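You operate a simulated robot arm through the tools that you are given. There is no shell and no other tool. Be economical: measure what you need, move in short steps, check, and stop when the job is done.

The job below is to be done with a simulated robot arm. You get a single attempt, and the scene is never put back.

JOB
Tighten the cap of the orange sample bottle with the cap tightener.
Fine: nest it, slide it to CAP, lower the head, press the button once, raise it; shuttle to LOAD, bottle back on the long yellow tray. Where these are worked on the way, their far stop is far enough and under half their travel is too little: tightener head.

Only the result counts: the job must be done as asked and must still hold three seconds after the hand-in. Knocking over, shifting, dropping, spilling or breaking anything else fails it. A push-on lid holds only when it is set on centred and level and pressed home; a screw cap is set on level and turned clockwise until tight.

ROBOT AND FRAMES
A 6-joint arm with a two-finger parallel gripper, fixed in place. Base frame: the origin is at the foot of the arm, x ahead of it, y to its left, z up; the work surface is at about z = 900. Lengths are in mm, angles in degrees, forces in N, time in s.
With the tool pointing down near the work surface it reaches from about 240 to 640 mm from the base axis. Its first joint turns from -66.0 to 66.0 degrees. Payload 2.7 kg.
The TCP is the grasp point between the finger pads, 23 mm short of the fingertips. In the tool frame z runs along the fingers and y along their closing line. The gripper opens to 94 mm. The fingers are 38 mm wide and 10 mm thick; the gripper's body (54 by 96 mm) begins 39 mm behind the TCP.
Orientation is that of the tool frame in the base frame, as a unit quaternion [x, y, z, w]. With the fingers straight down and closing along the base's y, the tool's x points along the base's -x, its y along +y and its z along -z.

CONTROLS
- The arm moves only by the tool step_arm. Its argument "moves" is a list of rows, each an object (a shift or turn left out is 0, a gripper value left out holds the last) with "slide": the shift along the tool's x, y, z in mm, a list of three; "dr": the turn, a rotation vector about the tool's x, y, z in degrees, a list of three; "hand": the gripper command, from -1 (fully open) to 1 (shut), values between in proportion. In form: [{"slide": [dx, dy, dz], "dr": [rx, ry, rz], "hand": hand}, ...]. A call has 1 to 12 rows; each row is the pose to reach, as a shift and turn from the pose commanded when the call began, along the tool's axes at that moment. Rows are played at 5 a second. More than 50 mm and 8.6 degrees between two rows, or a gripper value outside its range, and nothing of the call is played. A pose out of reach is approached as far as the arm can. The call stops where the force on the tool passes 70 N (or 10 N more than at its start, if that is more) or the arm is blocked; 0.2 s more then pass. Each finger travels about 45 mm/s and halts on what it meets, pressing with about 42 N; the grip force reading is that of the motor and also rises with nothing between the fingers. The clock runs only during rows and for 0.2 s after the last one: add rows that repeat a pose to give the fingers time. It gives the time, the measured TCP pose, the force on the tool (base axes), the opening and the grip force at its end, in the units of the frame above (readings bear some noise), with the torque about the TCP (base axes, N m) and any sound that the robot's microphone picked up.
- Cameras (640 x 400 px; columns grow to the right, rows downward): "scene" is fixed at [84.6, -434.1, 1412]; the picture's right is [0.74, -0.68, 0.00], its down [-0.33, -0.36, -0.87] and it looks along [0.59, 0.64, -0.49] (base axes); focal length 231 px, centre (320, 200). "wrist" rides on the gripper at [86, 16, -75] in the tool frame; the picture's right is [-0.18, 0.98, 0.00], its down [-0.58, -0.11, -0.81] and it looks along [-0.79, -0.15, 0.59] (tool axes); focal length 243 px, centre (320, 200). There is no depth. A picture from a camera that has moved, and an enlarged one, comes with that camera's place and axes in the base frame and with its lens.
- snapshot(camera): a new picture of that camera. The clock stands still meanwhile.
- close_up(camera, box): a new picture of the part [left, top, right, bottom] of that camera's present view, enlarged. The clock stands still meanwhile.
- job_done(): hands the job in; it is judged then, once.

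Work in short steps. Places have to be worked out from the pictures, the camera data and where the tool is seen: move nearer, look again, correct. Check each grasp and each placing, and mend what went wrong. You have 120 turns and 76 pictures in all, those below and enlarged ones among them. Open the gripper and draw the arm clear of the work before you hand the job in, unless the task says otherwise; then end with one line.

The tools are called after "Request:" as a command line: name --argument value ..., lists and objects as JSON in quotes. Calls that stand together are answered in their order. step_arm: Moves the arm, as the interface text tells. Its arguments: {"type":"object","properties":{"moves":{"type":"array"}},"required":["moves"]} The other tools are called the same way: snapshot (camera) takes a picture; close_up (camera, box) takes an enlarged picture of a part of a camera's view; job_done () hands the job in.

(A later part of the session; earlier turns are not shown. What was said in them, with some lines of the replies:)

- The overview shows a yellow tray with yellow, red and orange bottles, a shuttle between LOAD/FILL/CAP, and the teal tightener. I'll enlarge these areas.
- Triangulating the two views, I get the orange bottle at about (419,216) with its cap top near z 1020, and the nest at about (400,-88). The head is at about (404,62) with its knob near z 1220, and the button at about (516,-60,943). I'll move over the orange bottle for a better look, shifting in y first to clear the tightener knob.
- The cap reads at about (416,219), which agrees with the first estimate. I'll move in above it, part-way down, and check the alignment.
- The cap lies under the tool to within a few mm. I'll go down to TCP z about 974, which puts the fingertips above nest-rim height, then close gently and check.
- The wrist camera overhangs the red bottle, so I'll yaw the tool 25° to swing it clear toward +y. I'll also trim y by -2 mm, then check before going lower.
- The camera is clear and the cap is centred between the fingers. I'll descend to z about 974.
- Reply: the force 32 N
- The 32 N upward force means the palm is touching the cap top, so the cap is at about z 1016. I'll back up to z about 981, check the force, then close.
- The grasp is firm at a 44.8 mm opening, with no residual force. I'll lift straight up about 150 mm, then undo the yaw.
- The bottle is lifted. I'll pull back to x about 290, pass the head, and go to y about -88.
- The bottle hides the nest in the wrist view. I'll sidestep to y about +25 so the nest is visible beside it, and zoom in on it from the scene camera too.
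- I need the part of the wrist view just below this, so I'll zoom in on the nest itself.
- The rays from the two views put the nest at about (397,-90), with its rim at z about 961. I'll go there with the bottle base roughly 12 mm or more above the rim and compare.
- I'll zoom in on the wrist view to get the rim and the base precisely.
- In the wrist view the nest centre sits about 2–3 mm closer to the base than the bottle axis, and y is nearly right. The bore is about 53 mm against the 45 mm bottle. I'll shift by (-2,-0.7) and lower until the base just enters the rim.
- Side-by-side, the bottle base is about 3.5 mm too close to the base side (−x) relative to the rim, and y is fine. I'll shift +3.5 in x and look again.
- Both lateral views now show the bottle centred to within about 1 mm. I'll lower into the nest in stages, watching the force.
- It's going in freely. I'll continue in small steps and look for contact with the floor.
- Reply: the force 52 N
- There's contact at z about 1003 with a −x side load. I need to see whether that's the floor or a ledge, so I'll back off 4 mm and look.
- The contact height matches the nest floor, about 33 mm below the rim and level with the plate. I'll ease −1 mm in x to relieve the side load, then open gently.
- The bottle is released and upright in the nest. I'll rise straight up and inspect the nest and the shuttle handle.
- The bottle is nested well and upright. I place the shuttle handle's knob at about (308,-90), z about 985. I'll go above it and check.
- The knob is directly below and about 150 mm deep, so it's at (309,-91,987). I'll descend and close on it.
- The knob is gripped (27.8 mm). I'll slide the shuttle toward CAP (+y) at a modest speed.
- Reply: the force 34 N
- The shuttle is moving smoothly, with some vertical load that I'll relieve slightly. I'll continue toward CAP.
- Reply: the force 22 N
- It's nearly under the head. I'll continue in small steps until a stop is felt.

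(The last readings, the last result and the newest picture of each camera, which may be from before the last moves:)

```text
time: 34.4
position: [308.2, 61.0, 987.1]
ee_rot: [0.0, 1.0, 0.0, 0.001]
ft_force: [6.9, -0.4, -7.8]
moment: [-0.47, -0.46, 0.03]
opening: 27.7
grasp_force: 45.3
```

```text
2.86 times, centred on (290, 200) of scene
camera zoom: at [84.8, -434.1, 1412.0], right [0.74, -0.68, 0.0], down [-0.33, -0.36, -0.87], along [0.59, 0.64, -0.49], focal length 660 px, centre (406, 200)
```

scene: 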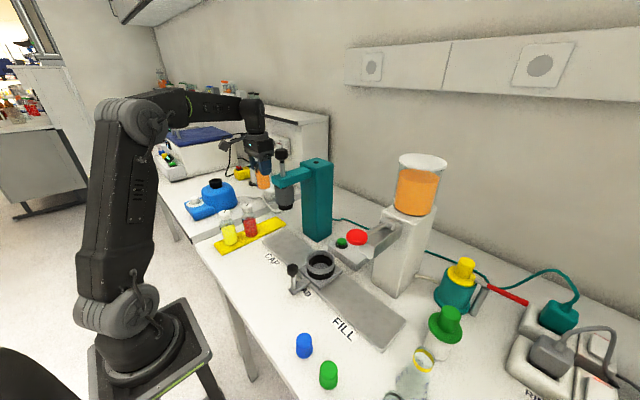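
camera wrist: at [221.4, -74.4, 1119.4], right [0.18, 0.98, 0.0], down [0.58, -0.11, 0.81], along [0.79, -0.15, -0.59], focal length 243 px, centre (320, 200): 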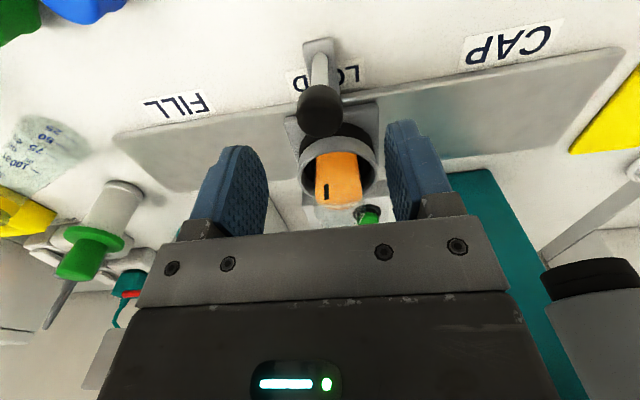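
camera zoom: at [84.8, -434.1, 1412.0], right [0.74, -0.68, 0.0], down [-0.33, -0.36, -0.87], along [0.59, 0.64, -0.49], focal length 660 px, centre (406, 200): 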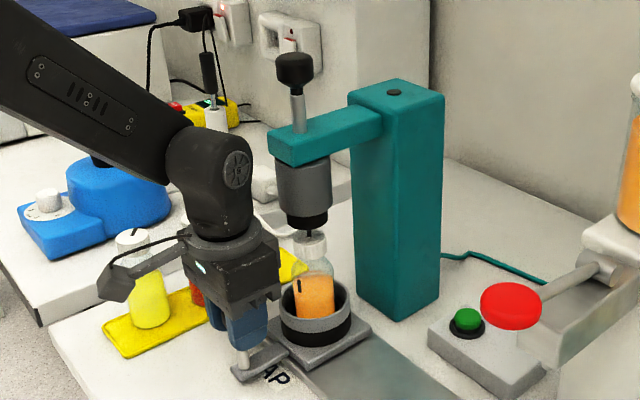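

No stop yet, and the cap is about under the chuck. I'll zoom in to measure alignment.

Request:
close_up --camera "scene" --box '[265, 135, 315, 225]'

Request:
snapshot --camera "wrist"

```text
4.44 times, centred on (290, 180) of scene
camera zoom: at [84.8, -434.1, 1412.0], right [0.74, -0.68, 0.0], down [-0.33, -0.36, -0.87], along [0.59, 0.64, -0.49], focal length 1026 px, centre (453, 289)
```

zoom: 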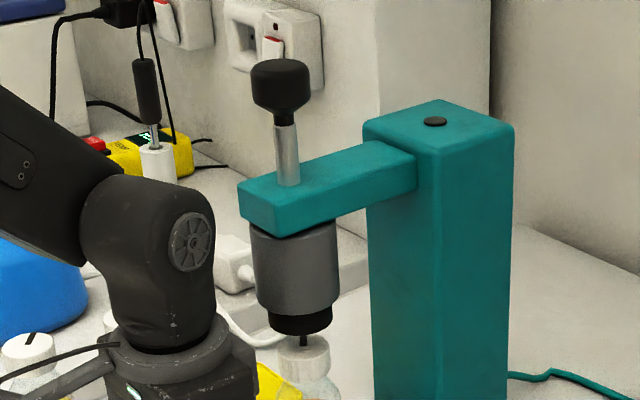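

```text
31 pictures are left
camera wrist: at [220.7, 76.0, 1061.7], right [0.18, 0.98, 0.0], down [0.58, -0.11, 0.81], along [0.79, -0.15, -0.59], focal length 243 px, centre (320, 200)
```

wrist: 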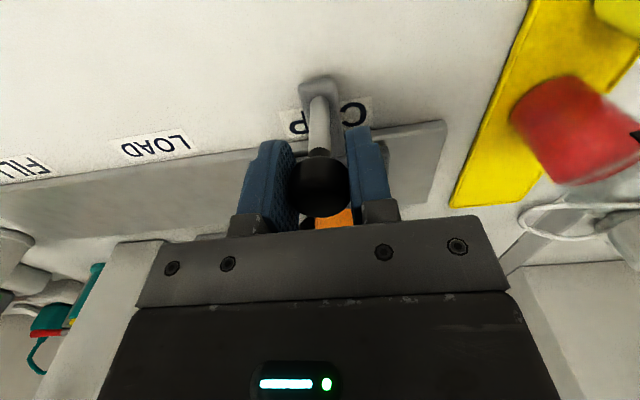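

The cap and chuck axes agree to about 1 mm. I'll gently probe a few more mm to see whether a hard stop defines CAP.

Request:
step_arm --moves '[{"slide": [0, 1, 0]}, {"slide": [0, 2, 0]}, {"slide": [0, 3, 0]}, {"slide": [0, 3, 0]}]'

```text
time: 35.4
position: [307.7, 59.9, 986.0]
ee_rot: [0.0, 1.0, 0.0, 0.0]
ft_force: [12.9, -40.0, -13.1]
moment: [0.91, -1.05, -0.1]
opening: 28.0
grasp_force: 45.0
```

A hard stop at y about 60 marks CAP. I'll relax the push, open, and rise clear beside the head.

Request:
step_arm --moves '[{"slide": [0, -2.2, 0]}, {"slide": [0, -2.2, 0], "hand": 0.2}, {"slide": [0, -2.2, 0], "hand": -0.5}, {"slide": [0, -2.2, 0], "hand": -0.5}, {"slide": [0, -2.2, -30]}, {"slide": [0, -2.2, -70]}, {"slide": [0, -2.2, -110]}, {"slide": [0, -2.2, -150]}, {"slide": [0, -2.2, -190]}, {"slide": [0, -2.2, -230]}, {"slide": [0, -2.2, -270]}, {"slide": [0, -2.2, -300]}]'

Request:
snapshot --camera "wrist"

Request:
close_up --camera "scene" --box '[230, 130, 350, 270]'

```text
time: 38.0
position: [307.7, 61.4, 1286.0]
ee_rot: [0.0, 1.0, 0.0, 0.001]
ft_force: [-0.2, -0.1, -0.4]
moment: [-0.01, -0.03, 0.02]
opening: 70.4
grasp_force: 0.1
```

```text
30 pictures are left
camera wrist: at [220.2, 77.6, 1361.7], right [0.18, 0.98, 0.0], down [0.58, -0.11, 0.81], along [0.79, -0.15, -0.59], focal length 243 px, centre (320, 200)
```

wrist: 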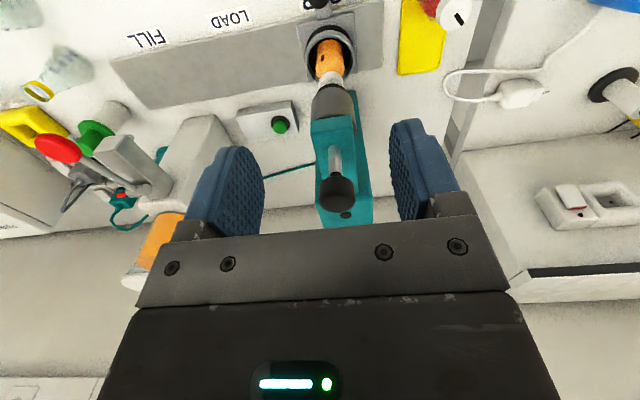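

```text
2.86 times, centred on (290, 200) of scene
camera zoom: at [84.6, -434.1, 1412.0], right [0.74, -0.68, 0.0], down [-0.33, -0.36, -0.87], along [0.59, 0.64, -0.49], focal length 660 px, centre (406, 200)
```

zoom: 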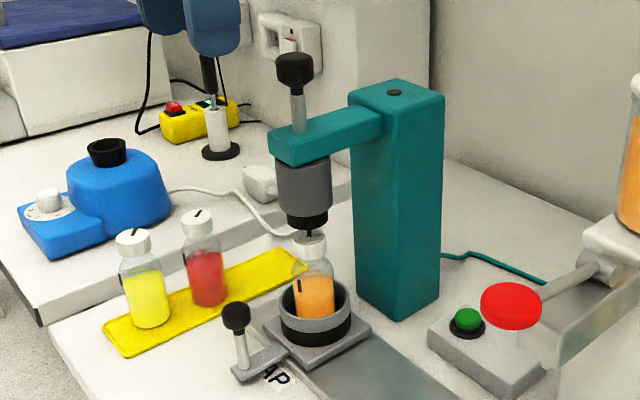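

The knob is at about (398,59.5), with its centre near z 1226. I'll move above it, lower to z about 1238, and check.

Request:
step_arm --moves '[{"slide": [-30, -0.5, 0]}, {"slide": [-60, -0.5, 0]}, {"slide": [-90, -0.5, 0]}, {"slide": [-90, -0.5, 0]}, {"slide": [-90, -0.5, 10]}]'

Request:
snapshot --camera "wrist"

Request:
close_up --camera "scene" --box '[230, 90, 350, 230]'

```text
time: 39.2
position: [395.3, 60.4, 1276.5]
ee_rot: [0.0, 1.0, 0.0, 0.001]
ft_force: [0.5, 0.6, 0.1]
moment: [-0.01, 0.03, 0.01]
opening: 70.3
grasp_force: 0.1
```

```text
28 pictures are left
camera wrist: at [309.4, 75.8, 1351.3], right [0.18, 0.98, 0.0], down [0.58, -0.11, 0.81], along [0.79, -0.15, -0.59], focal length 243 px, centre (320, 200)
```

wrist: 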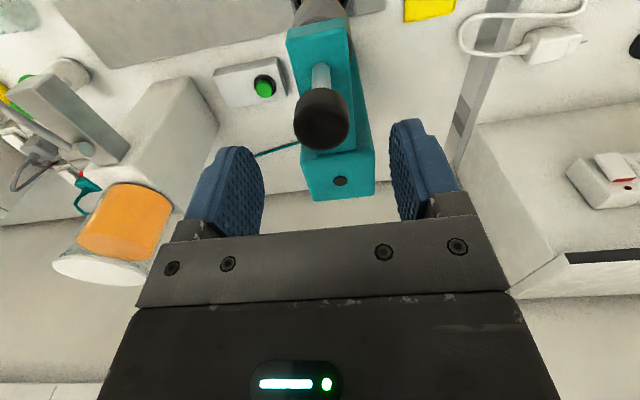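

```text
2.86 times, centred on (290, 160) of scene
camera zoom: at [84.6, -434.1, 1412.0], right [0.74, -0.68, 0.0], down [-0.33, -0.36, -0.87], along [0.59, 0.64, -0.49], focal length 660 px, centre (406, 314)
```

zoom: 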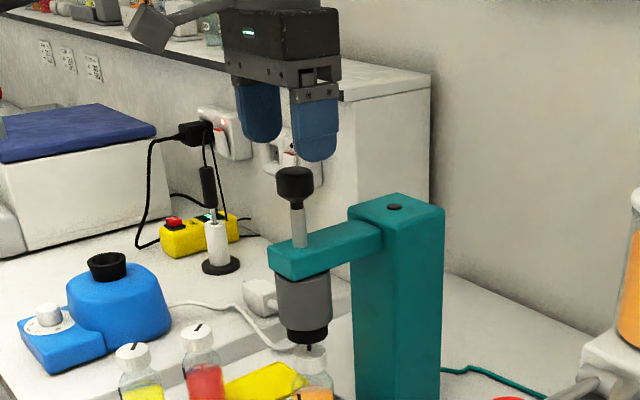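

The knob is centred below. I'll lower onto it and grip.

Request:
step_arm --moves '[{"slide": [-1, -0.3, 20]}, {"slide": [-1, -0.3, 40]}, {"slide": [-1, -0.3, 40], "hand": 0}, {"slide": [-1, -0.3, 40], "hand": 0.3}, {"slide": [-1, -0.3, 40], "hand": 1}, {"slide": [-1, -0.3, 40], "hand": 1}, {"slide": [-1, -0.3, 40], "hand": 1}]'

Request:
close_up --camera "scene" --box '[240, 110, 340, 240]'

```text
time: 40.8
position: [398.1, 59.7, 1234.8]
ee_rot: [-0.001, 1.0, 0.001, 0.001]
ft_force: [-1.0, 6.3, -2.7]
moment: [-0.21, -0.71, 0.07]
opening: 33.5
grasp_force: 45.0
```

```text
3.08 times, centred on (290, 175) of scene
camera zoom: at [84.6, -433.9, 1412.1], right [0.74, -0.68, 0.0], down [-0.33, -0.36, -0.87], along [0.59, 0.64, -0.49], focal length 710 px, centre (412, 277)
```

zoom: 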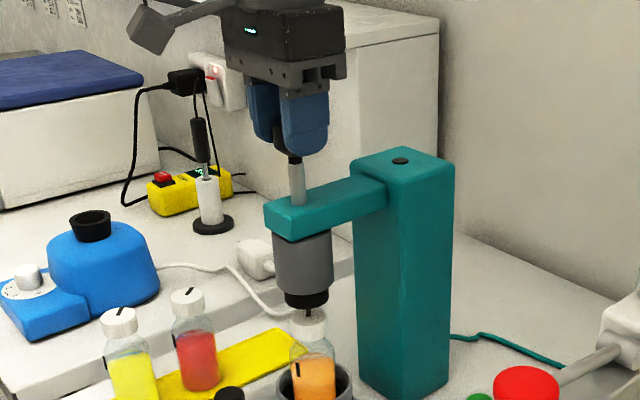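

Gripped (33.5 mm). I'll pull the head down in small steps and watch the force.

Request:
step_arm --moves '[{"slide": [0, 0, 3]}, {"slide": [0, 0, 6]}, {"slide": [0, 0, 9]}, {"slide": [0, 0, 12]}, {"slide": [0, 0, 12]}]'

Request:
close_up --camera "scene" --box '[240, 110, 340, 240]'

```text
time: 42.0
position: [395.9, 60.1, 1225.8]
ee_rot: [0.0, 1.0, 0.0, 0.001]
ft_force: [-10.4, 7.7, 1.2]
moment: [-0.66, -0.54, 0.1]
opening: 33.8
grasp_force: 45.0
```

```text
3.08 times, centred on (290, 175) of scene
camera zoom: at [84.2, -433.8, 1412.1], right [0.74, -0.68, 0.0], down [-0.33, -0.36, -0.87], along [0.59, 0.64, -0.49], focal length 710 px, centre (412, 277)
```

zoom: 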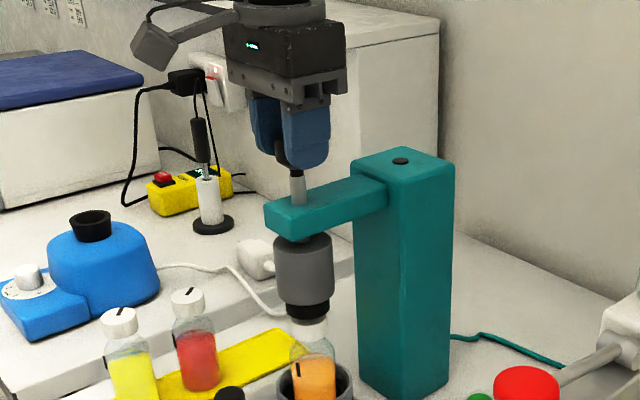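

The head moves down with the hand. I'll continue, easing the side load, until a stop is felt.

Request:
step_arm --moves '[{"slide": [0.8, 0.6, 3]}, {"slide": [0.8, 0.6, 6]}, {"slide": [0.8, 0.6, 9]}, {"slide": [0.8, 0.6, 12]}, {"slide": [0.8, 0.6, 15]}, {"slide": [0.8, 0.6, 15]}]'

Request:
close_up --camera "scene" --box '[240, 110, 340, 240]'

```text
time: 43.4
position: [397.5, 59.6, 1209.7]
ee_rot: [0.001, 1.0, 0.001, 0.001]
ft_force: [2.0, -8.2, -1.3]
moment: [0.4, 0.1, 0.14]
opening: 33.6
grasp_force: 45.1
```

```text
3.08 times, centred on (290, 175) of scene
camera zoom: at [84.7, -434.5, 1411.9], right [0.74, -0.68, 0.0], down [-0.33, -0.36, -0.87], along [0.59, 0.64, -0.49], focal length 710 px, centre (412, 277)
```

zoom: 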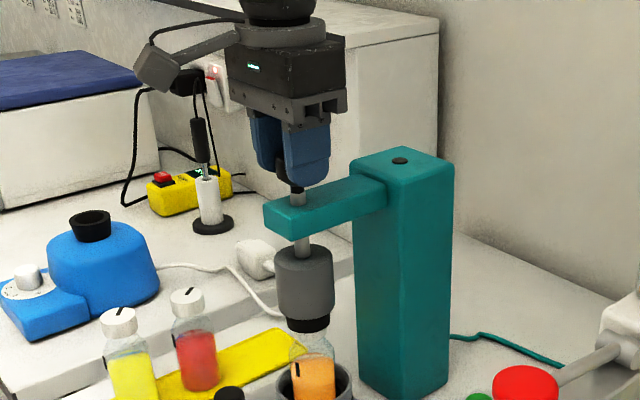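

The chuck is now over the cap. I'll continue gently to the far stop.

Request:
step_arm --moves '[{"slide": [0, -0.5, 2]}, {"slide": [0, -0.5, 4]}, {"slide": [0, -0.5, 6]}, {"slide": [0, -0.5, 8]}, {"slide": [0, -0.5, 8]}]'

Request:
close_up --camera "scene" --box '[260, 140, 320, 220]'

```text
time: 44.6
position: [397.1, 58.7, 1206.0]
ee_rot: [-0.001, 1.0, 0.001, 0.008]
ft_force: [2.1, 0.5, 41.2]
moment: [-0.56, -0.35, 0.06]
opening: 33.6
grasp_force: 45.3
```

```text
5.00 times, centred on (290, 180) of scene
camera zoom: at [84.1, -434.2, 1412.0], right [0.74, -0.68, 0.0], down [-0.33, -0.36, -0.87], along [0.59, 0.64, -0.49], focal length 1154 px, centre (470, 300)
```

zoom: 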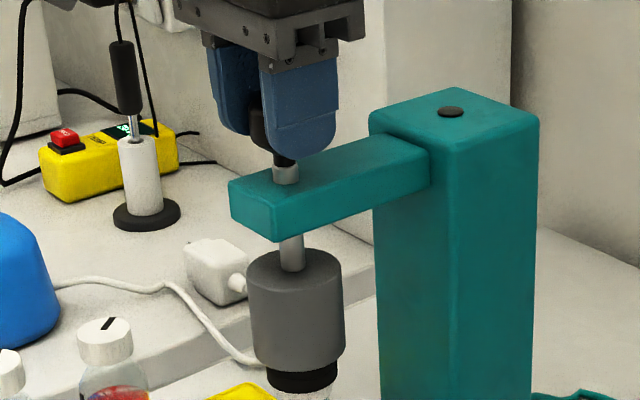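

There's 41 N at z 1206 after about 29 mm of travel, so that's the lower stop. I'll relax, open, lift the hand clear and check the head stays down.

Request:
step_arm --moves '[{"slide": [0, 0, -4]}, {"slide": [0, 0, -4], "hand": 0.2}, {"slide": [0, 0, -4], "hand": -0.4}, {"slide": [0, 0, -4], "hand": -0.4}, {"slide": [0, 0, -30]}, {"slide": [0, 0, -70]}, {"slide": [0, 0, -85]}]'

Request:
close_up --camera "scene" --box '[250, 130, 370, 260]'

Request:
snapshot --camera "wrist"

```text
time: 46.2
position: [395.1, 58.8, 1286.1]
ee_rot: [0.0, 1.0, 0.0, 0.001]
ft_force: [0.4, -0.3, -0.6]
moment: [0.02, 0.01, -0.03]
opening: 65.6
grasp_force: 0.1
```

```text
3.08 times, centred on (310, 195) of scene
camera zoom: at [84.6, -434.1, 1412.0], right [0.74, -0.68, 0.0], down [-0.33, -0.36, -0.87], along [0.59, 0.64, -0.49], focal length 710 px, centre (351, 215)
```

zoom: 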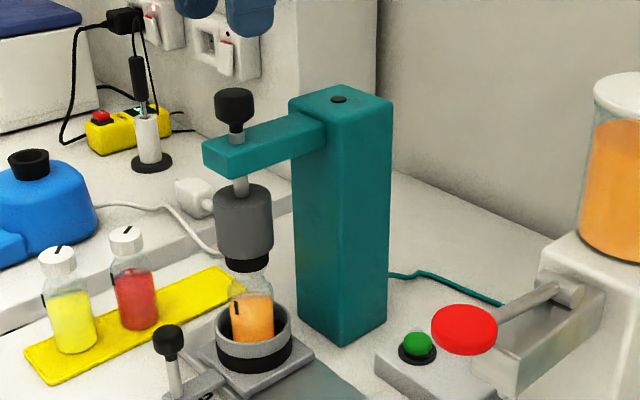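

```text
21 pictures are left
camera wrist: at [308.8, 74.9, 1362.1], right [0.18, 0.98, 0.0], down [0.58, -0.11, 0.81], along [0.79, -0.15, -0.59], focal length 243 px, centre (320, 200)
```

wrist: 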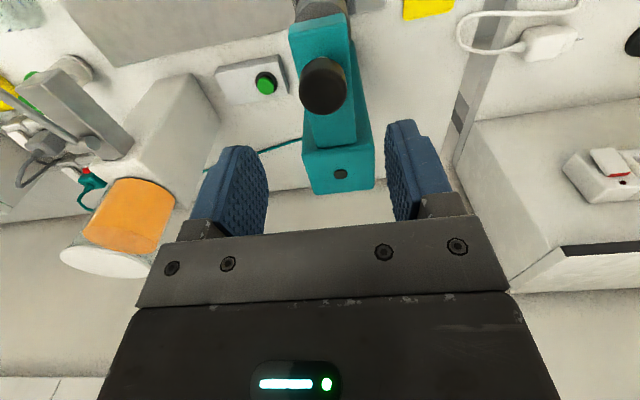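

The head stays down. The button is at about (513,-61). I'll close the fingers, pass at height to y -61, go out to x about 513, then descend part-way and look.

Request:
step_arm --moves '[{"slide": [0, -40, 0], "hand": 1}, {"slide": [0, -80, 0], "hand": 1}, {"slide": [0, -120, 0], "hand": 1}, {"slide": [-40, -120, 0], "hand": 1}, {"slide": [-80, -120, 0], "hand": 1}, {"slide": [-116, -120, 0], "hand": 1}, {"slide": [-116, -120, 40], "hand": 1}, {"slide": [-116, -120, 80], "hand": 1}, {"slide": [-116, -120, 120], "hand": 1}, {"slide": [-116, -120, 160], "hand": 1}, {"slide": [-116, -120, 200], "hand": 1}, {"slide": [-116, -120, 240], "hand": 1}]'

Request:
snapshot --camera "wrist"

Request:
close_up --camera "scene" --box '[250, 130, 410, 290]'

```text
time: 48.8
position: [515.1, -59.8, 1044.4]
ee_rot: [0.0, 1.0, 0.0, 0.002]
ft_force: [-0.3, -0.5, -0.9]
moment: [0.0, -0.01, 0.01]
opening: 0.0
grasp_force: 42.3
out of reach, approached as far as the arm can: row 6
```

```text
20 pictures are left
camera wrist: at [426.4, -43.3, 1119.3], right [0.18, 0.98, 0.0], down [0.58, -0.11, 0.81], along [0.79, -0.15, -0.59], focal length 243 px, centre (320, 200)
```

wrist: 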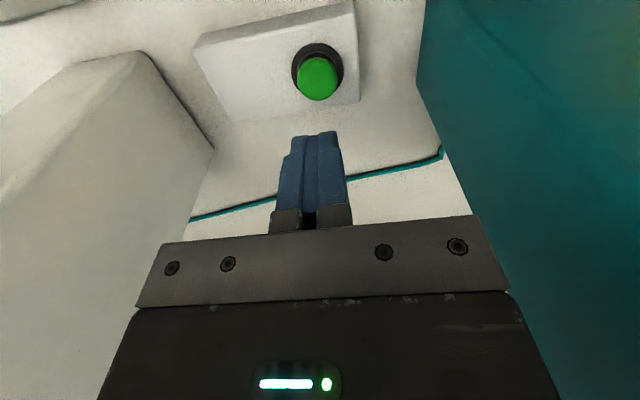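

```text
2.50 times, centred on (330, 210) of scene
camera zoom: at [84.6, -434.1, 1412.0], right [0.74, -0.68, 0.0], down [-0.33, -0.36, -0.87], along [0.59, 0.64, -0.49], focal length 577 px, centre (295, 175)
```

zoom: 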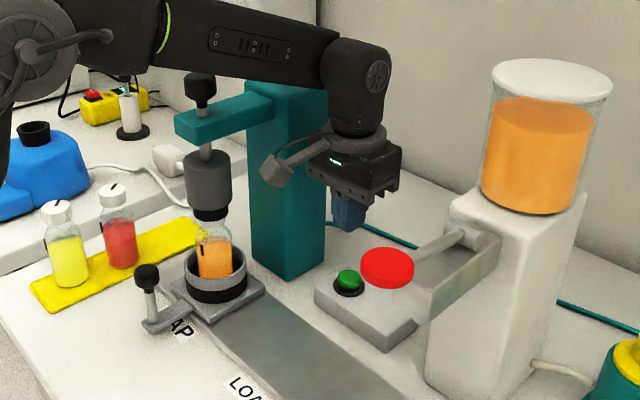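

The button is at about (512,-61.5), directly below. I'll descend to just above it, then press in small steps.

Request:
step_arm --moves '[{"slide": [0, -1.5, 20]}, {"slide": [0, -1.5, 40]}, {"slide": [0, -1.5, 60]}, {"slide": [0, -1.5, 60]}]'

Request:
close_up --camera "scene" --box '[320, 190, 400, 270]'

```text
time: 49.8
position: [513.0, -61.3, 985.0]
ee_rot: [0.0, 1.0, 0.0, 0.0]
ft_force: [0.4, 0.3, 0.7]
moment: [0.01, 0.0, 0.0]
opening: 0.1
grasp_force: 42.0
```

```text
5.00 times, centred on (360, 230) of scene
camera zoom: at [84.6, -434.1, 1412.0], right [0.74, -0.68, 0.0], down [-0.33, -0.36, -0.87], along [0.59, 0.64, -0.49], focal length 1154 px, centre (120, 50)
```

zoom: 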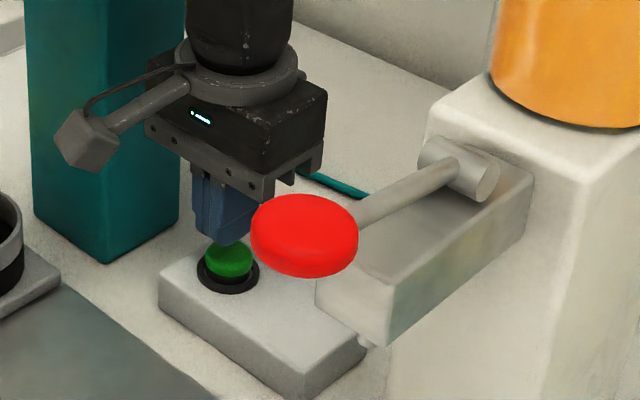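

The fingertips are right over the button. I'll press down slowly.

Request:
step_arm --moves '[{"slide": [0, 0, 4]}, {"slide": [0, 0, 8]}, {"slide": [0, 0, 10]}, {"slide": [0, 0, 12]}, {"slide": [0, 0, 14]}]'

```text
time: 51.0
position: [514.1, -62.1, 973.5]
ee_rot: [0.001, 1.0, 0.0, 0.001]
ft_force: [0.7, -1.6, 0.6]
moment: [0.01, -0.01, -0.02]
opening: 0.1
grasp_force: 41.5
```

Request:
step_arm --moves '[{"slide": [0, 0, 2]}, {"slide": [0, 0, 4]}, {"slide": [0, 0, 5]}]'

```text
time: 51.8
position: [514.1, -62.3, 966.8]
ee_rot: [0.0, 1.0, 0.0, 0.0]
ft_force: [-0.5, 0.8, 2.1]
moment: [0.02, 0.04, -0.03]
opening: 0.0
grasp_force: 41.4
```

There's slight contact, 2 N. I'll keep going down in 1–2 mm steps.

Request:
step_arm --moves '[{"slide": [0, 0, 1.5]}, {"slide": [0, 0, 3]}, {"slide": [0, 0, 3]}]'

```text
time: 52.6
position: [514.3, -62.7, 965.0]
ee_rot: [0.0, 1.0, 0.0, 0.001]
ft_force: [1.0, -0.9, 2.9]
moment: [-0.02, -0.03, 0.02]
opening: 0.0
grasp_force: 42.1
heard: click
```

I heard the click, so the button is pressed. I'll lift straight off and wait for the tightener to run.

Request:
step_arm --moves '[{"slide": [0, 0, -8]}, {"slide": [0, 0, -20]}, {"slide": [0, 0, -60]}, {"slide": [0, 0, -100]}, {"slide": [0, 0, -100]}, {"slide": [0, 0, -100]}, {"slide": [0, 0, -100]}, {"slide": [0, 0, -100]}, {"slide": [0, 0, -100]}, {"slide": [0, 0, -100]}, {"slide": [0, 0, -100]}, {"slide": [0, 0, -100]}]'

Request:
close_up --camera "scene" --box '[250, 130, 370, 260]'

```text
time: 55.2
position: [513.8, -60.1, 1066.2]
ee_rot: [0.0, 1.0, 0.0, 0.002]
ft_force: [0.6, -0.4, -0.4]
moment: [0.01, 0.0, 0.02]
opening: 0.1
grasp_force: 42.3
```

```text
3.08 times, centred on (310, 195) of scene
camera zoom: at [84.6, -434.1, 1412.0], right [0.74, -0.68, 0.0], down [-0.33, -0.36, -0.87], along [0.59, 0.64, -0.49], focal length 710 px, centre (351, 215)
```

zoom: 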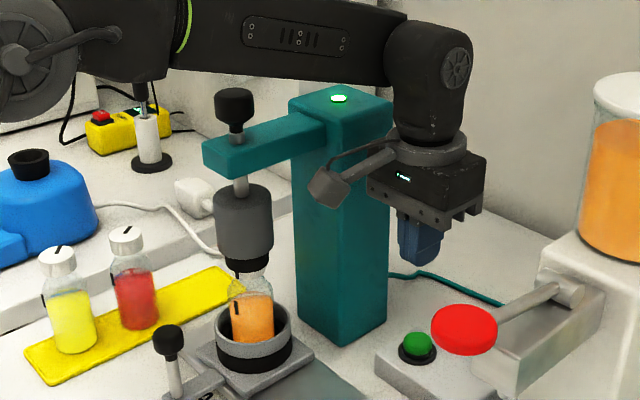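

The tightener's green lamp is lit. I'll retrace to above the knob, rising first and keeping clear of the head, with the gripper opening on the way.

Request:
step_arm --moves '[{"slide": [0, 0, -40]}, {"slide": [0, 0, -80]}, {"slide": [0, 0, -120]}, {"slide": [0, 0, -160]}, {"slide": [35, 0, -190]}, {"slide": [75, 0, -215]}, {"slide": [116, 0, -220], "hand": 0}, {"slide": [116, 40, -220], "hand": -0.4}, {"slide": [116, 80, -220], "hand": -0.4}, {"slide": [116, 121.5, -220], "hand": -0.4}, {"slide": [116, 121.5, -220], "hand": -0.4}]'

Request:
snapshot --camera "wrist"

Request:
close_up --camera "scene" --box '[250, 130, 370, 260]'

```text
time: 57.6
position: [396.0, 60.8, 1283.1]
ee_rot: [0.0, 1.0, 0.0, 0.001]
ft_force: [-0.6, -1.0, 0.5]
moment: [0.01, 0.0, -0.01]
opening: 65.7
grasp_force: 0.1
```

```text
16 pictures are left
camera wrist: at [307.4, 77.2, 1358.1], right [0.18, 0.98, 0.0], down [0.58, -0.11, 0.81], along [0.79, -0.15, -0.59], focal length 243 px, centre (320, 200)
```

wrist: 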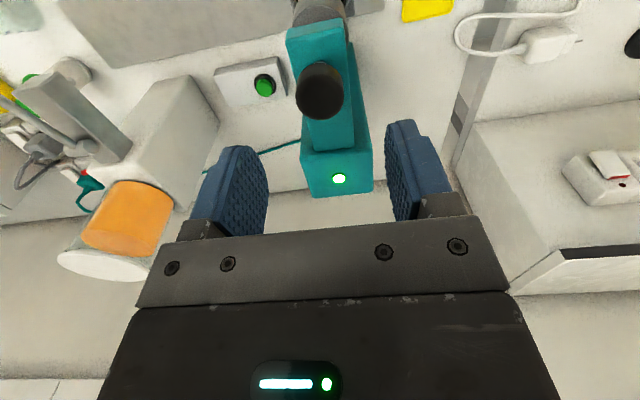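

```text
3.08 times, centred on (310, 195) of scene
camera zoom: at [84.6, -434.1, 1412.0], right [0.74, -0.68, 0.0], down [-0.33, -0.36, -0.87], along [0.59, 0.64, -0.49], focal length 710 px, centre (351, 215)
```

zoom: 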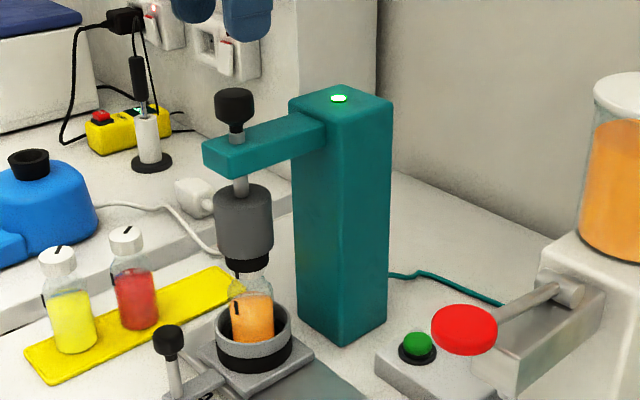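

The lamp is steady green. I'll grip the knob and raise the head back up.

Request:
step_arm --moves '[{"slide": [0, 0, 30]}, {"slide": [0, 0, 60]}, {"slide": [0, 0, 77]}, {"slide": [0, 0, 77]}, {"slide": [0, 0, 77], "hand": 0}, {"slide": [0, 0, 77], "hand": 0.3}, {"slide": [0, 0, 77], "hand": 1}, {"slide": [0, 0, 77], "hand": 1}, {"slide": [0, 0, 77], "hand": 1}]'

Request:
step_arm --moves '[{"slide": [0, 0, -4]}, {"slide": [0, 0, -8]}, {"slide": [0, 0, -12]}, {"slide": [0, 0, -16]}, {"slide": [0, 0, -20]}, {"slide": [0, 0, -24]}, {"slide": [0, 0, -27]}, {"slide": [0, 0, -27]}]'

Request:
close_up --camera "scene" --box '[250, 130, 370, 260]'

```text
time: 59.6
position: [396.8, 59.4, 1206.6]
ee_rot: [-0.001, 1.0, 0.0, 0.001]
ft_force: [-0.9, 5.1, -1.7]
moment: [-0.33, -0.37, 0.0]
opening: 33.8
grasp_force: 45.4
```

```text
time: 61.4
position: [396.6, 60.2, 1234.4]
ee_rot: [-0.001, 1.0, 0.001, 0.001]
ft_force: [3.4, 9.4, -4.1]
moment: [-0.42, 0.76, -0.16]
opening: 33.8
grasp_force: 45.3
```

```text
3.08 times, centred on (310, 195) of scene
camera zoom: at [84.8, -433.8, 1412.1], right [0.74, -0.68, 0.0], down [-0.33, -0.36, -0.87], along [0.59, 0.64, -0.49], focal length 710 px, centre (351, 215)
```

zoom: 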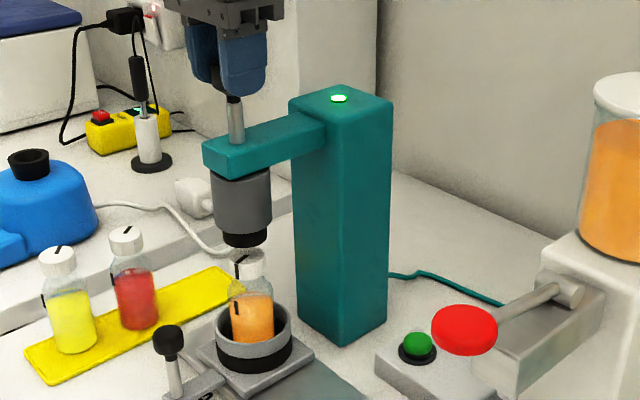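

The cap is free of the chuck and its mark is turned to line up with the bottle mark. I'll nudge the head to its top stop, then release and rise.

Request:
step_arm --moves '[{"slide": [0, 0, -2]}, {"slide": [0, 0, -4]}, {"slide": [0, 0, -4]}]'

Request:
step_arm --moves '[{"slide": [0, 0, 2]}, {"slide": [0, 0, 2], "hand": 0.2}, {"slide": [0, 0, 2], "hand": -0.4}, {"slide": [0, 0, 2], "hand": -0.4}, {"slide": [0, 0, -25]}, {"slide": [0, 0, -50]}, {"slide": [45, 0, -55]}, {"slide": [90, 0, -55]}, {"slide": [90, 0, -55]}]'

Request:
close_up --camera "scene" --box '[250, 130, 370, 260]'

```text
time: 62.2
position: [398.4, 59.8, 1234.5]
ee_rot: [0.0, 1.0, 0.0, -0.004]
ft_force: [-2.3, 6.6, -32.5]
moment: [0.3, 0.14, 0.11]
opening: 33.9
grasp_force: 45.2
```

```text
time: 64.2
position: [305.9, 59.0, 1296.0]
ee_rot: [0.001, 1.0, 0.0, 0.001]
ft_force: [-0.2, 0.6, 0.1]
moment: [0.01, 0.01, 0.01]
opening: 65.6
grasp_force: 0.0
```

```text
3.08 times, centred on (310, 195) of scene
camera zoom: at [84.6, -434.1, 1412.0], right [0.74, -0.68, 0.0], down [-0.33, -0.36, -0.87], along [0.59, 0.64, -0.49], focal length 710 px, centre (351, 215)
```

zoom: 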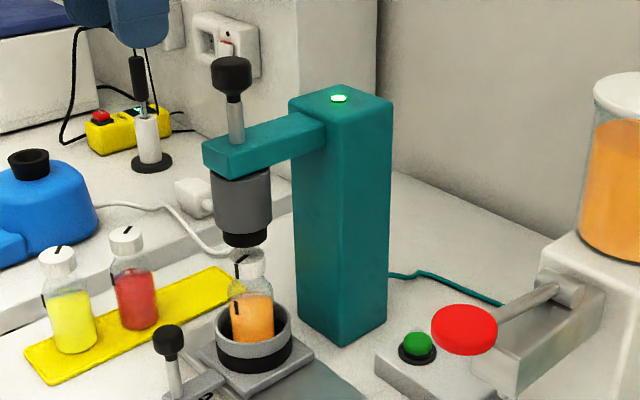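

The head is up at its stop. Now I'll go straight down to the shuttle handle and grip it.

Request:
step_arm --moves '[{"slide": [0, 0.5, 45]}, {"slide": [0, 0.5, 90]}, {"slide": [0, 0.5, 135]}, {"slide": [0, 0.5, 180]}, {"slide": [0, 0.5, 225]}, {"slide": [0, 0.5, 265]}, {"slide": [0, 0.5, 295]}, {"slide": [0, 0.5, 307]}, {"slide": [0, 0.5, 307]}]'

Request:
step_arm --moves '[{"slide": [0, 0, 0], "hand": 0.1}, {"slide": [0, 0, 0], "hand": 0.5}, {"slide": [0, 0, 0], "hand": 1}, {"slide": [0, 0, 0], "hand": 1}, {"slide": [0, 0, 0], "hand": 1}]'

Request:
close_up --camera "scene" --box '[220, 150, 360, 290]'

```text
time: 66.2
position: [307.5, 59.5, 986.7]
ee_rot: [0.0, 1.0, 0.0, 0.001]
ft_force: [-0.9, 0.7, -0.1]
moment: [-0.03, -0.01, -0.04]
opening: 65.6
grasp_force: 0.1
```

```text
time: 67.4
position: [307.8, 60.0, 985.7]
ee_rot: [0.0, 1.0, 0.0, 0.0]
ft_force: [-0.1, 1.4, -1.9]
moment: [-0.4, -0.25, -0.04]
opening: 27.7
grasp_force: 45.4
```

```text
2.86 times, centred on (290, 220) of scene
camera zoom: at [84.6, -434.1, 1412.0], right [0.74, -0.68, 0.0], down [-0.33, -0.36, -0.87], along [0.59, 0.64, -0.49], focal length 660 px, centre (406, 143)
```

zoom: 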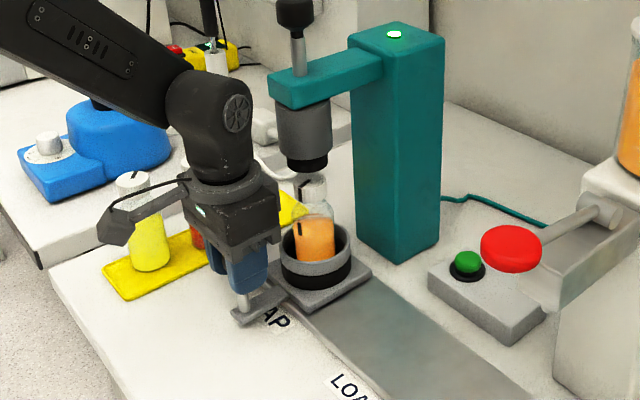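

The handle is gripped. I'll slide it 150 mm back to LOAD at the same speed, in two parts.

Request:
step_arm --moves '[{"slide": [0, -3, 0]}, {"slide": [0, -8, 0]}, {"slide": [0, -15, 0]}, {"slide": [0, -23, 0]}, {"slide": [0, -31, 0]}, {"slide": [0, -39, 0]}, {"slide": [0, -47, 0]}, {"slide": [0, -55, 0]}, {"slide": [0, -63, 0]}, {"slide": [0, -70, 0]}, {"slide": [0, -74, 0]}, {"slide": [0, -75, 0]}]'

Request:
step_arm --moves '[{"slide": [0, -3, 0]}, {"slide": [0, -8, 0]}, {"slide": [0, -15, 0]}, {"slide": [0, -23, 0]}, {"slide": [0, -31, 0]}, {"slide": [0, -39, 0]}, {"slide": [0, -47, 0]}, {"slide": [0, -55, 0]}, {"slide": [0, -63, 0]}, {"slide": [0, -70, 0]}, {"slide": [0, -75, 0]}, {"slide": [0, -75.5, 0]}]'

Request:
close_up --camera "scene" --box '[240, 190, 360, 300]'

```text
time: 70.0
position: [307.0, -13.8, 985.7]
ee_rot: [0.0, 1.0, 0.0, 0.0]
ft_force: [-0.7, 1.2, -17.9]
moment: [-0.6, 0.93, -0.16]
opening: 27.8
grasp_force: 44.8
```

```text
time: 72.6
position: [307.6, -90.9, 986.1]
ee_rot: [0.0, 1.0, 0.0, 0.001]
ft_force: [-5.0, 1.1, -17.5]
moment: [-0.56, -0.03, 0.01]
opening: 27.7
grasp_force: 44.6
```

```text
3.64 times, centred on (300, 245) of scene
camera zoom: at [84.6, -434.1, 1412.0], right [0.74, -0.68, 0.0], down [-0.33, -0.36, -0.87], along [0.59, 0.64, -0.49], focal length 839 px, centre (393, 36)
```

zoom: 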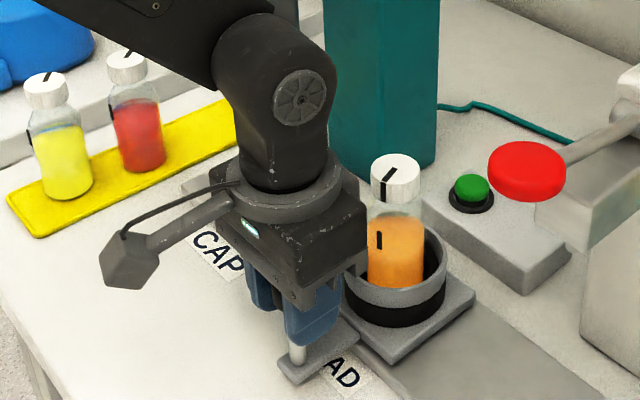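

The shuttle is back at LOAD and the view matches the original. I'll release the handle, rise, and move over the bottle.

Request:
step_arm --moves '[{"slide": [0, 0, 0], "hand": 0.2}, {"slide": [0, 0, 0], "hand": -0.4}, {"slide": [0, 0, 0], "hand": -0.5}, {"slide": [0, 0, -40]}, {"slide": [0, 0, -80]}, {"slide": [0, 0, -120]}, {"slide": [0, 0, -150]}, {"slide": [-40, 0, -150]}, {"slide": [-80, 0, -150]}, {"slide": [-90, 0, -140]}, {"slide": [-90, 0, -110]}, {"slide": [-90, 0, -110]}]'

Request:
snapshot --camera "wrist"

```text
time: 75.2
position: [398.3, -88.7, 1097.5]
ee_rot: [0.0, 1.0, 0.001, 0.001]
ft_force: [0.2, 0.1, -0.2]
moment: [0.0, 0.03, 0.0]
opening: 70.3
grasp_force: 0.0
```

```text
10 pictures are left
camera wrist: at [311.2, -73.6, 1172.6], right [0.18, 0.98, 0.0], down [0.58, -0.11, 0.81], along [0.79, -0.15, -0.59], focal length 243 px, centre (320, 200)
```

wrist: 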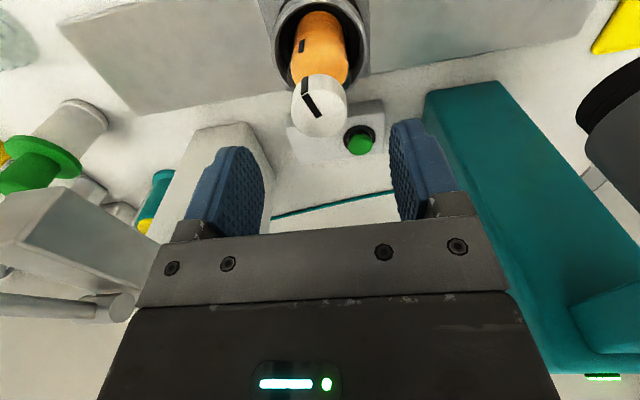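

The cap mark is aligned and the bottle is centred. I'll descend to z about 1006 and grip the body.

Request:
step_arm --moves '[{"slide": [0, 0, 30]}, {"slide": [0, 0, 60]}, {"slide": [0, 0, 80]}, {"slide": [0, 0, 90]}, {"slide": [0, 0, 90]}]'

Request:
step_arm --moves '[{"slide": [0, 0, 0], "hand": -0.1}, {"slide": [0, 0, 0], "hand": 0.1}, {"slide": [0, 0, 0], "hand": 1}, {"slide": [0, 0, 0], "hand": 1}, {"slide": [0, 0, 0], "hand": 1}]'

```text
time: 76.4
position: [397.9, -90.1, 1007.0]
ee_rot: [0.0, 1.0, 0.0, 0.0]
ft_force: [-0.9, 0.5, -0.7]
moment: [0.02, 0.03, -0.03]
opening: 70.6
grasp_force: 0.0
```

```text
time: 77.6
position: [398.9, -89.2, 1008.5]
ee_rot: [0.0, 1.0, 0.0, 0.0]
ft_force: [0.1, 1.5, 0.0]
moment: [-0.25, 0.02, 0.07]
opening: 44.6
grasp_force: 41.3
```

The grip is firm at 44.6 mm. I'll lift out of the nest and pull back.

Request:
step_arm --moves '[{"slide": [0, 0, -6]}, {"slide": [0, 0, -14]}, {"slide": [0, 0, -30]}, {"slide": [0, 0, -60]}, {"slide": [0, 0, -95]}, {"slide": [0, 0, -135]}, {"slide": [35, 0, -135]}, {"slide": [70, 0, -135]}, {"slide": [108, 0, -135]}, {"slide": [108, 0, -135]}]'

Request:
close_up --camera "scene" --box '[200, 130, 400, 300]'

```text
time: 79.8
position: [287.9, -88.3, 1143.2]
ee_rot: [0.0, 1.0, 0.0, 0.002]
ft_force: [0.2, -0.4, -0.5]
moment: [0.01, -0.03, 0.03]
opening: 44.9
grasp_force: 41.1
```

```text
2.35 times, centred on (300, 215) of scene
camera zoom: at [84.6, -434.1, 1412.0], right [0.74, -0.68, 0.0], down [-0.33, -0.36, -0.87], along [0.59, 0.64, -0.49], focal length 543 px, centre (367, 165)
```

zoom: 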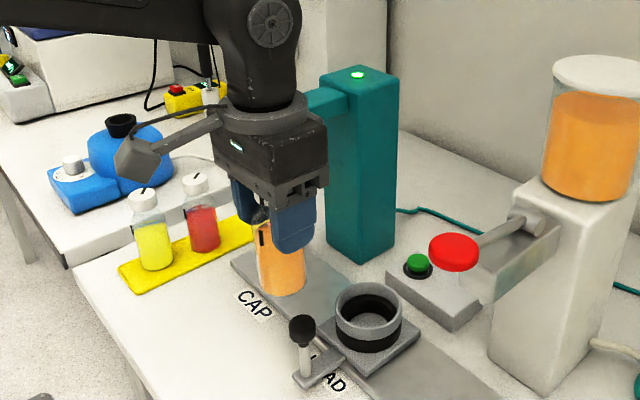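

The bottle is held. I'll go to y about 216.5 along the same safe lane.

Request:
step_arm --moves '[{"slide": [0, 30, 0]}, {"slide": [0, 65, 0]}, {"slide": [0, 100, 0]}, {"slide": [0, 135, 0]}, {"slide": [0, 170, 0]}, {"slide": [0, 205, 0]}, {"slide": [0, 240, 0]}, {"slide": [0, 275, 0]}, {"slide": [0, 300, 0]}, {"slide": [0, 307, 0]}, {"slide": [0, 307, 0]}]'

Request:
step_arm --moves '[{"slide": [-35, 0, 0]}, {"slide": [-70, 0, 0]}, {"slide": [-105, 0, 0]}, {"slide": [-129.5, 0, 0]}, {"slide": [-129.5, 0, 0], "dr": [0, 0, 6]}, {"slide": [-129.5, 0, 0], "dr": [0, 0, 12]}, {"slide": [-129.5, 0, 0], "dr": [0, 0, 18]}, {"slide": [-129.5, 0, 0], "dr": [0, 0, 25]}, {"slide": [-129.5, 0, 0], "dr": [0, 0, 25]}]'

Request:
snapshot --camera "wrist"

```text
time: 82.2
position: [290.6, 216.5, 1142.0]
ee_rot: [0.0, 1.0, 0.0, 0.002]
ft_force: [0.0, 0.0, -0.1]
moment: [0.05, 0.05, 0.04]
opening: 44.7
grasp_force: 41.9
```

```text
time: 84.2
position: [418.3, 216.5, 1142.0]
ee_rot: [0.217, 0.976, 0.0, 0.001]
ft_force: [-0.1, 0.1, -0.9]
moment: [-0.02, -0.01, -0.04]
opening: 44.7
grasp_force: 41.9
```

```text
8 pictures are left
camera wrist: at [346.1, 267.9, 1217.0], right [0.58, 0.81, 0.0], down [0.48, -0.35, 0.81], along [0.66, -0.47, -0.59], focal length 243 px, centre (320, 200)
```

wrist: 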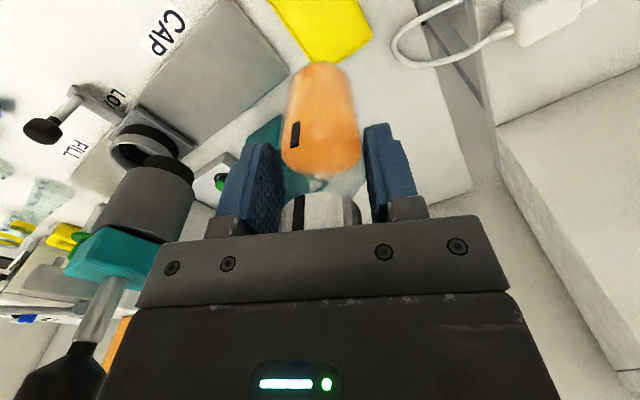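

I'm over the original spot. I'll lower to about 6 mm above the tray and check.

Request:
step_arm --moves '[{"slide": [0, 0, 35]}, {"slide": [0, 0, 70]}, {"slide": [0, 0, 100]}, {"slide": [0, 0, 125]}, {"slide": [0, 0, 143]}, {"slide": [0, 0, 150]}, {"slide": [0, 0, 150]}]'

Request:
close_up --camera "scene" --box '[220, 170, 300, 250]'

```text
time: 85.8
position: [418.8, 217.7, 991.2]
ee_rot: [0.216, 0.976, 0.001, 0.001]
ft_force: [0.0, 0.6, -0.8]
moment: [0.01, 0.03, -0.01]
opening: 44.9
grasp_force: 42.1
```

```text
5.00 times, centred on (260, 210) of scene
camera zoom: at [84.6, -434.1, 1412.0], right [0.74, -0.68, 0.0], down [-0.33, -0.36, -0.87], along [0.59, 0.64, -0.49], focal length 1154 px, centre (620, 150)
```

zoom: 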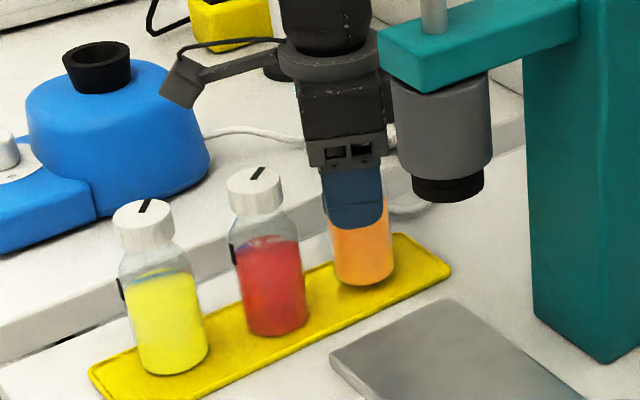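

The bottle is over its original place on the yellow tray, a few mm up. I'll lower in 1.5 mm steps until contact.

Request:
step_arm --moves '[{"slide": [0, 0, 2]}, {"slide": [0, 0, 4]}, {"slide": [0, 0, 6]}, {"slide": [0, 0, 6]}]'

```text
time: 86.8
position: [419.4, 216.4, 985.5]
ee_rot: [0.216, 0.976, 0.0, 0.001]
ft_force: [-0.1, -1.0, -1.6]
moment: [-0.01, -0.01, 0.03]
opening: 44.7
grasp_force: 42.2
```

Request:
step_arm --moves '[{"slide": [0, 0, 1]}, {"slide": [0, 0, 2]}, {"slide": [0, 0, 2]}]'

```text
time: 87.6
position: [420.4, 216.9, 986.2]
ee_rot: [0.216, 0.976, 0.001, 0.001]
ft_force: [-5.1, 1.5, 14.2]
moment: [-0.14, 0.43, -0.07]
opening: 44.5
grasp_force: 41.9
```

There's 14 N of contact, so the bottle is seated on the tray. I'll ease up 0.7 mm and open gently.

Request:
step_arm --moves '[{"slide": [0, 0, -0.7]}, {"slide": [0, 0, -0.7]}, {"slide": [0, 0, -0.7], "hand": 0.0}, {"slide": [0, 0, -0.7], "hand": -0.3}, {"slide": [0, 0, -0.7], "hand": -0.6}, {"slide": [0, 0, -0.7], "hand": -0.6}]'

Request:
close_up --camera "scene" --box '[220, 170, 300, 250]'

```text
time: 89.0
position: [420.3, 216.4, 984.2]
ee_rot: [0.216, 0.976, 0.001, 0.001]
ft_force: [-0.7, 0.1, 0.5]
moment: [-0.01, 0.03, 0.0]
opening: 75.3
grasp_force: 0.0
```

```text
5.00 times, centred on (260, 210) of scene
camera zoom: at [84.6, -434.1, 1412.0], right [0.74, -0.68, 0.0], down [-0.33, -0.36, -0.87], along [0.59, 0.64, -0.49], focal length 1154 px, centre (620, 150)
```

zoom: 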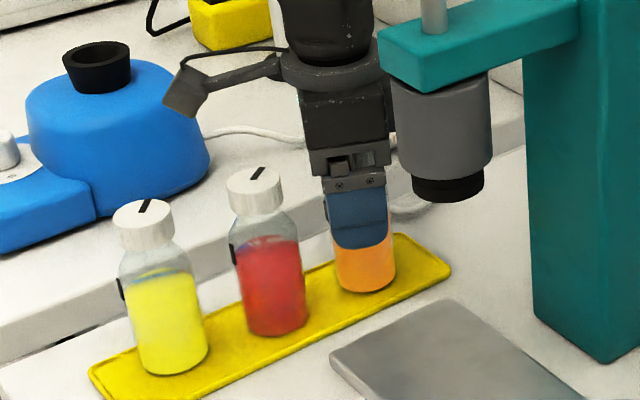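

The bottle stands on the tray. I'll rise straight up and back away.

Request:
step_arm --moves '[{"slide": [0, 0, -15]}, {"slide": [0, 0, -40]}, {"slide": [0, 0, -75]}, {"slide": [0, 0, -115]}, {"slide": [0, 0, -155]}, {"slide": [0, 0, -195]}, {"slide": [40, 0, -220]}, {"slide": [80, 0, -220]}, {"slide": [80, 0, -220]}]'

Request:
snapshot --camera "scene"

Request:
close_up --camera "scene" --box '[200, 150, 360, 310]'

```text
time: 91.0
position: [345.7, 248.0, 1205.6]
ee_rot: [0.217, 0.976, 0.0, 0.001]
ft_force: [0.3, 0.2, 0.5]
moment: [0.01, 0.0, -0.01]
opening: 75.2
grasp_force: 0.0
```

```text
5 pictures are left
```

scene: 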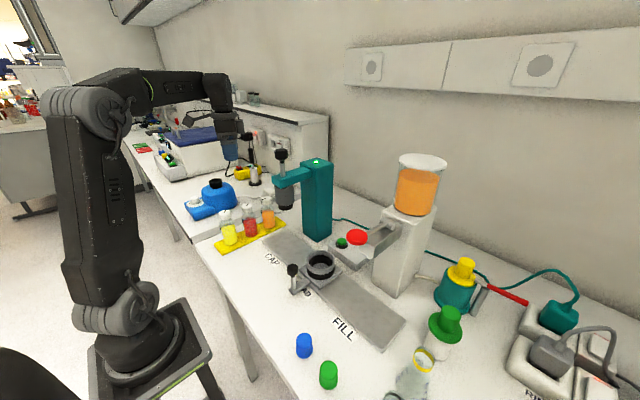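

```text
2.50 times, centred on (280, 230) of scene
camera zoom: at [84.6, -434.1, 1412.0], right [0.74, -0.68, 0.0], down [-0.33, -0.36, -0.87], along [0.59, 0.64, -0.49], focal length 577 px, centre (420, 125)
```

zoom: 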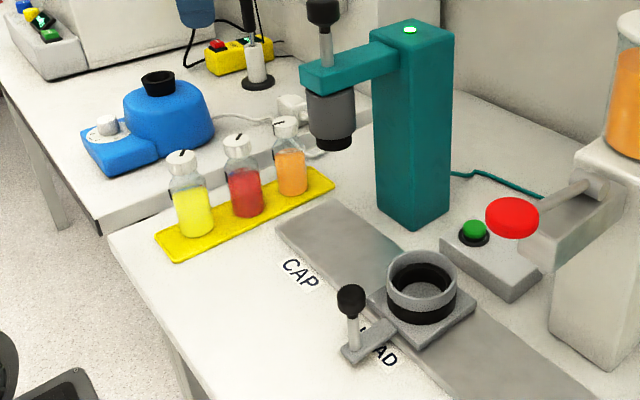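

The orange bottle is upright on the yellow tray, the shuttle is at LOAD, the head is raised, and nothing else has moved. The arm is clear, so I'll hand in.

Request:
job_done

```text
The job is handed in.
```

The orange bottle's cap was tightened with one button press and its lamp lit green; the bottle is back on the long yellow tray, the head is raised, and the shuttle is at LOAD.
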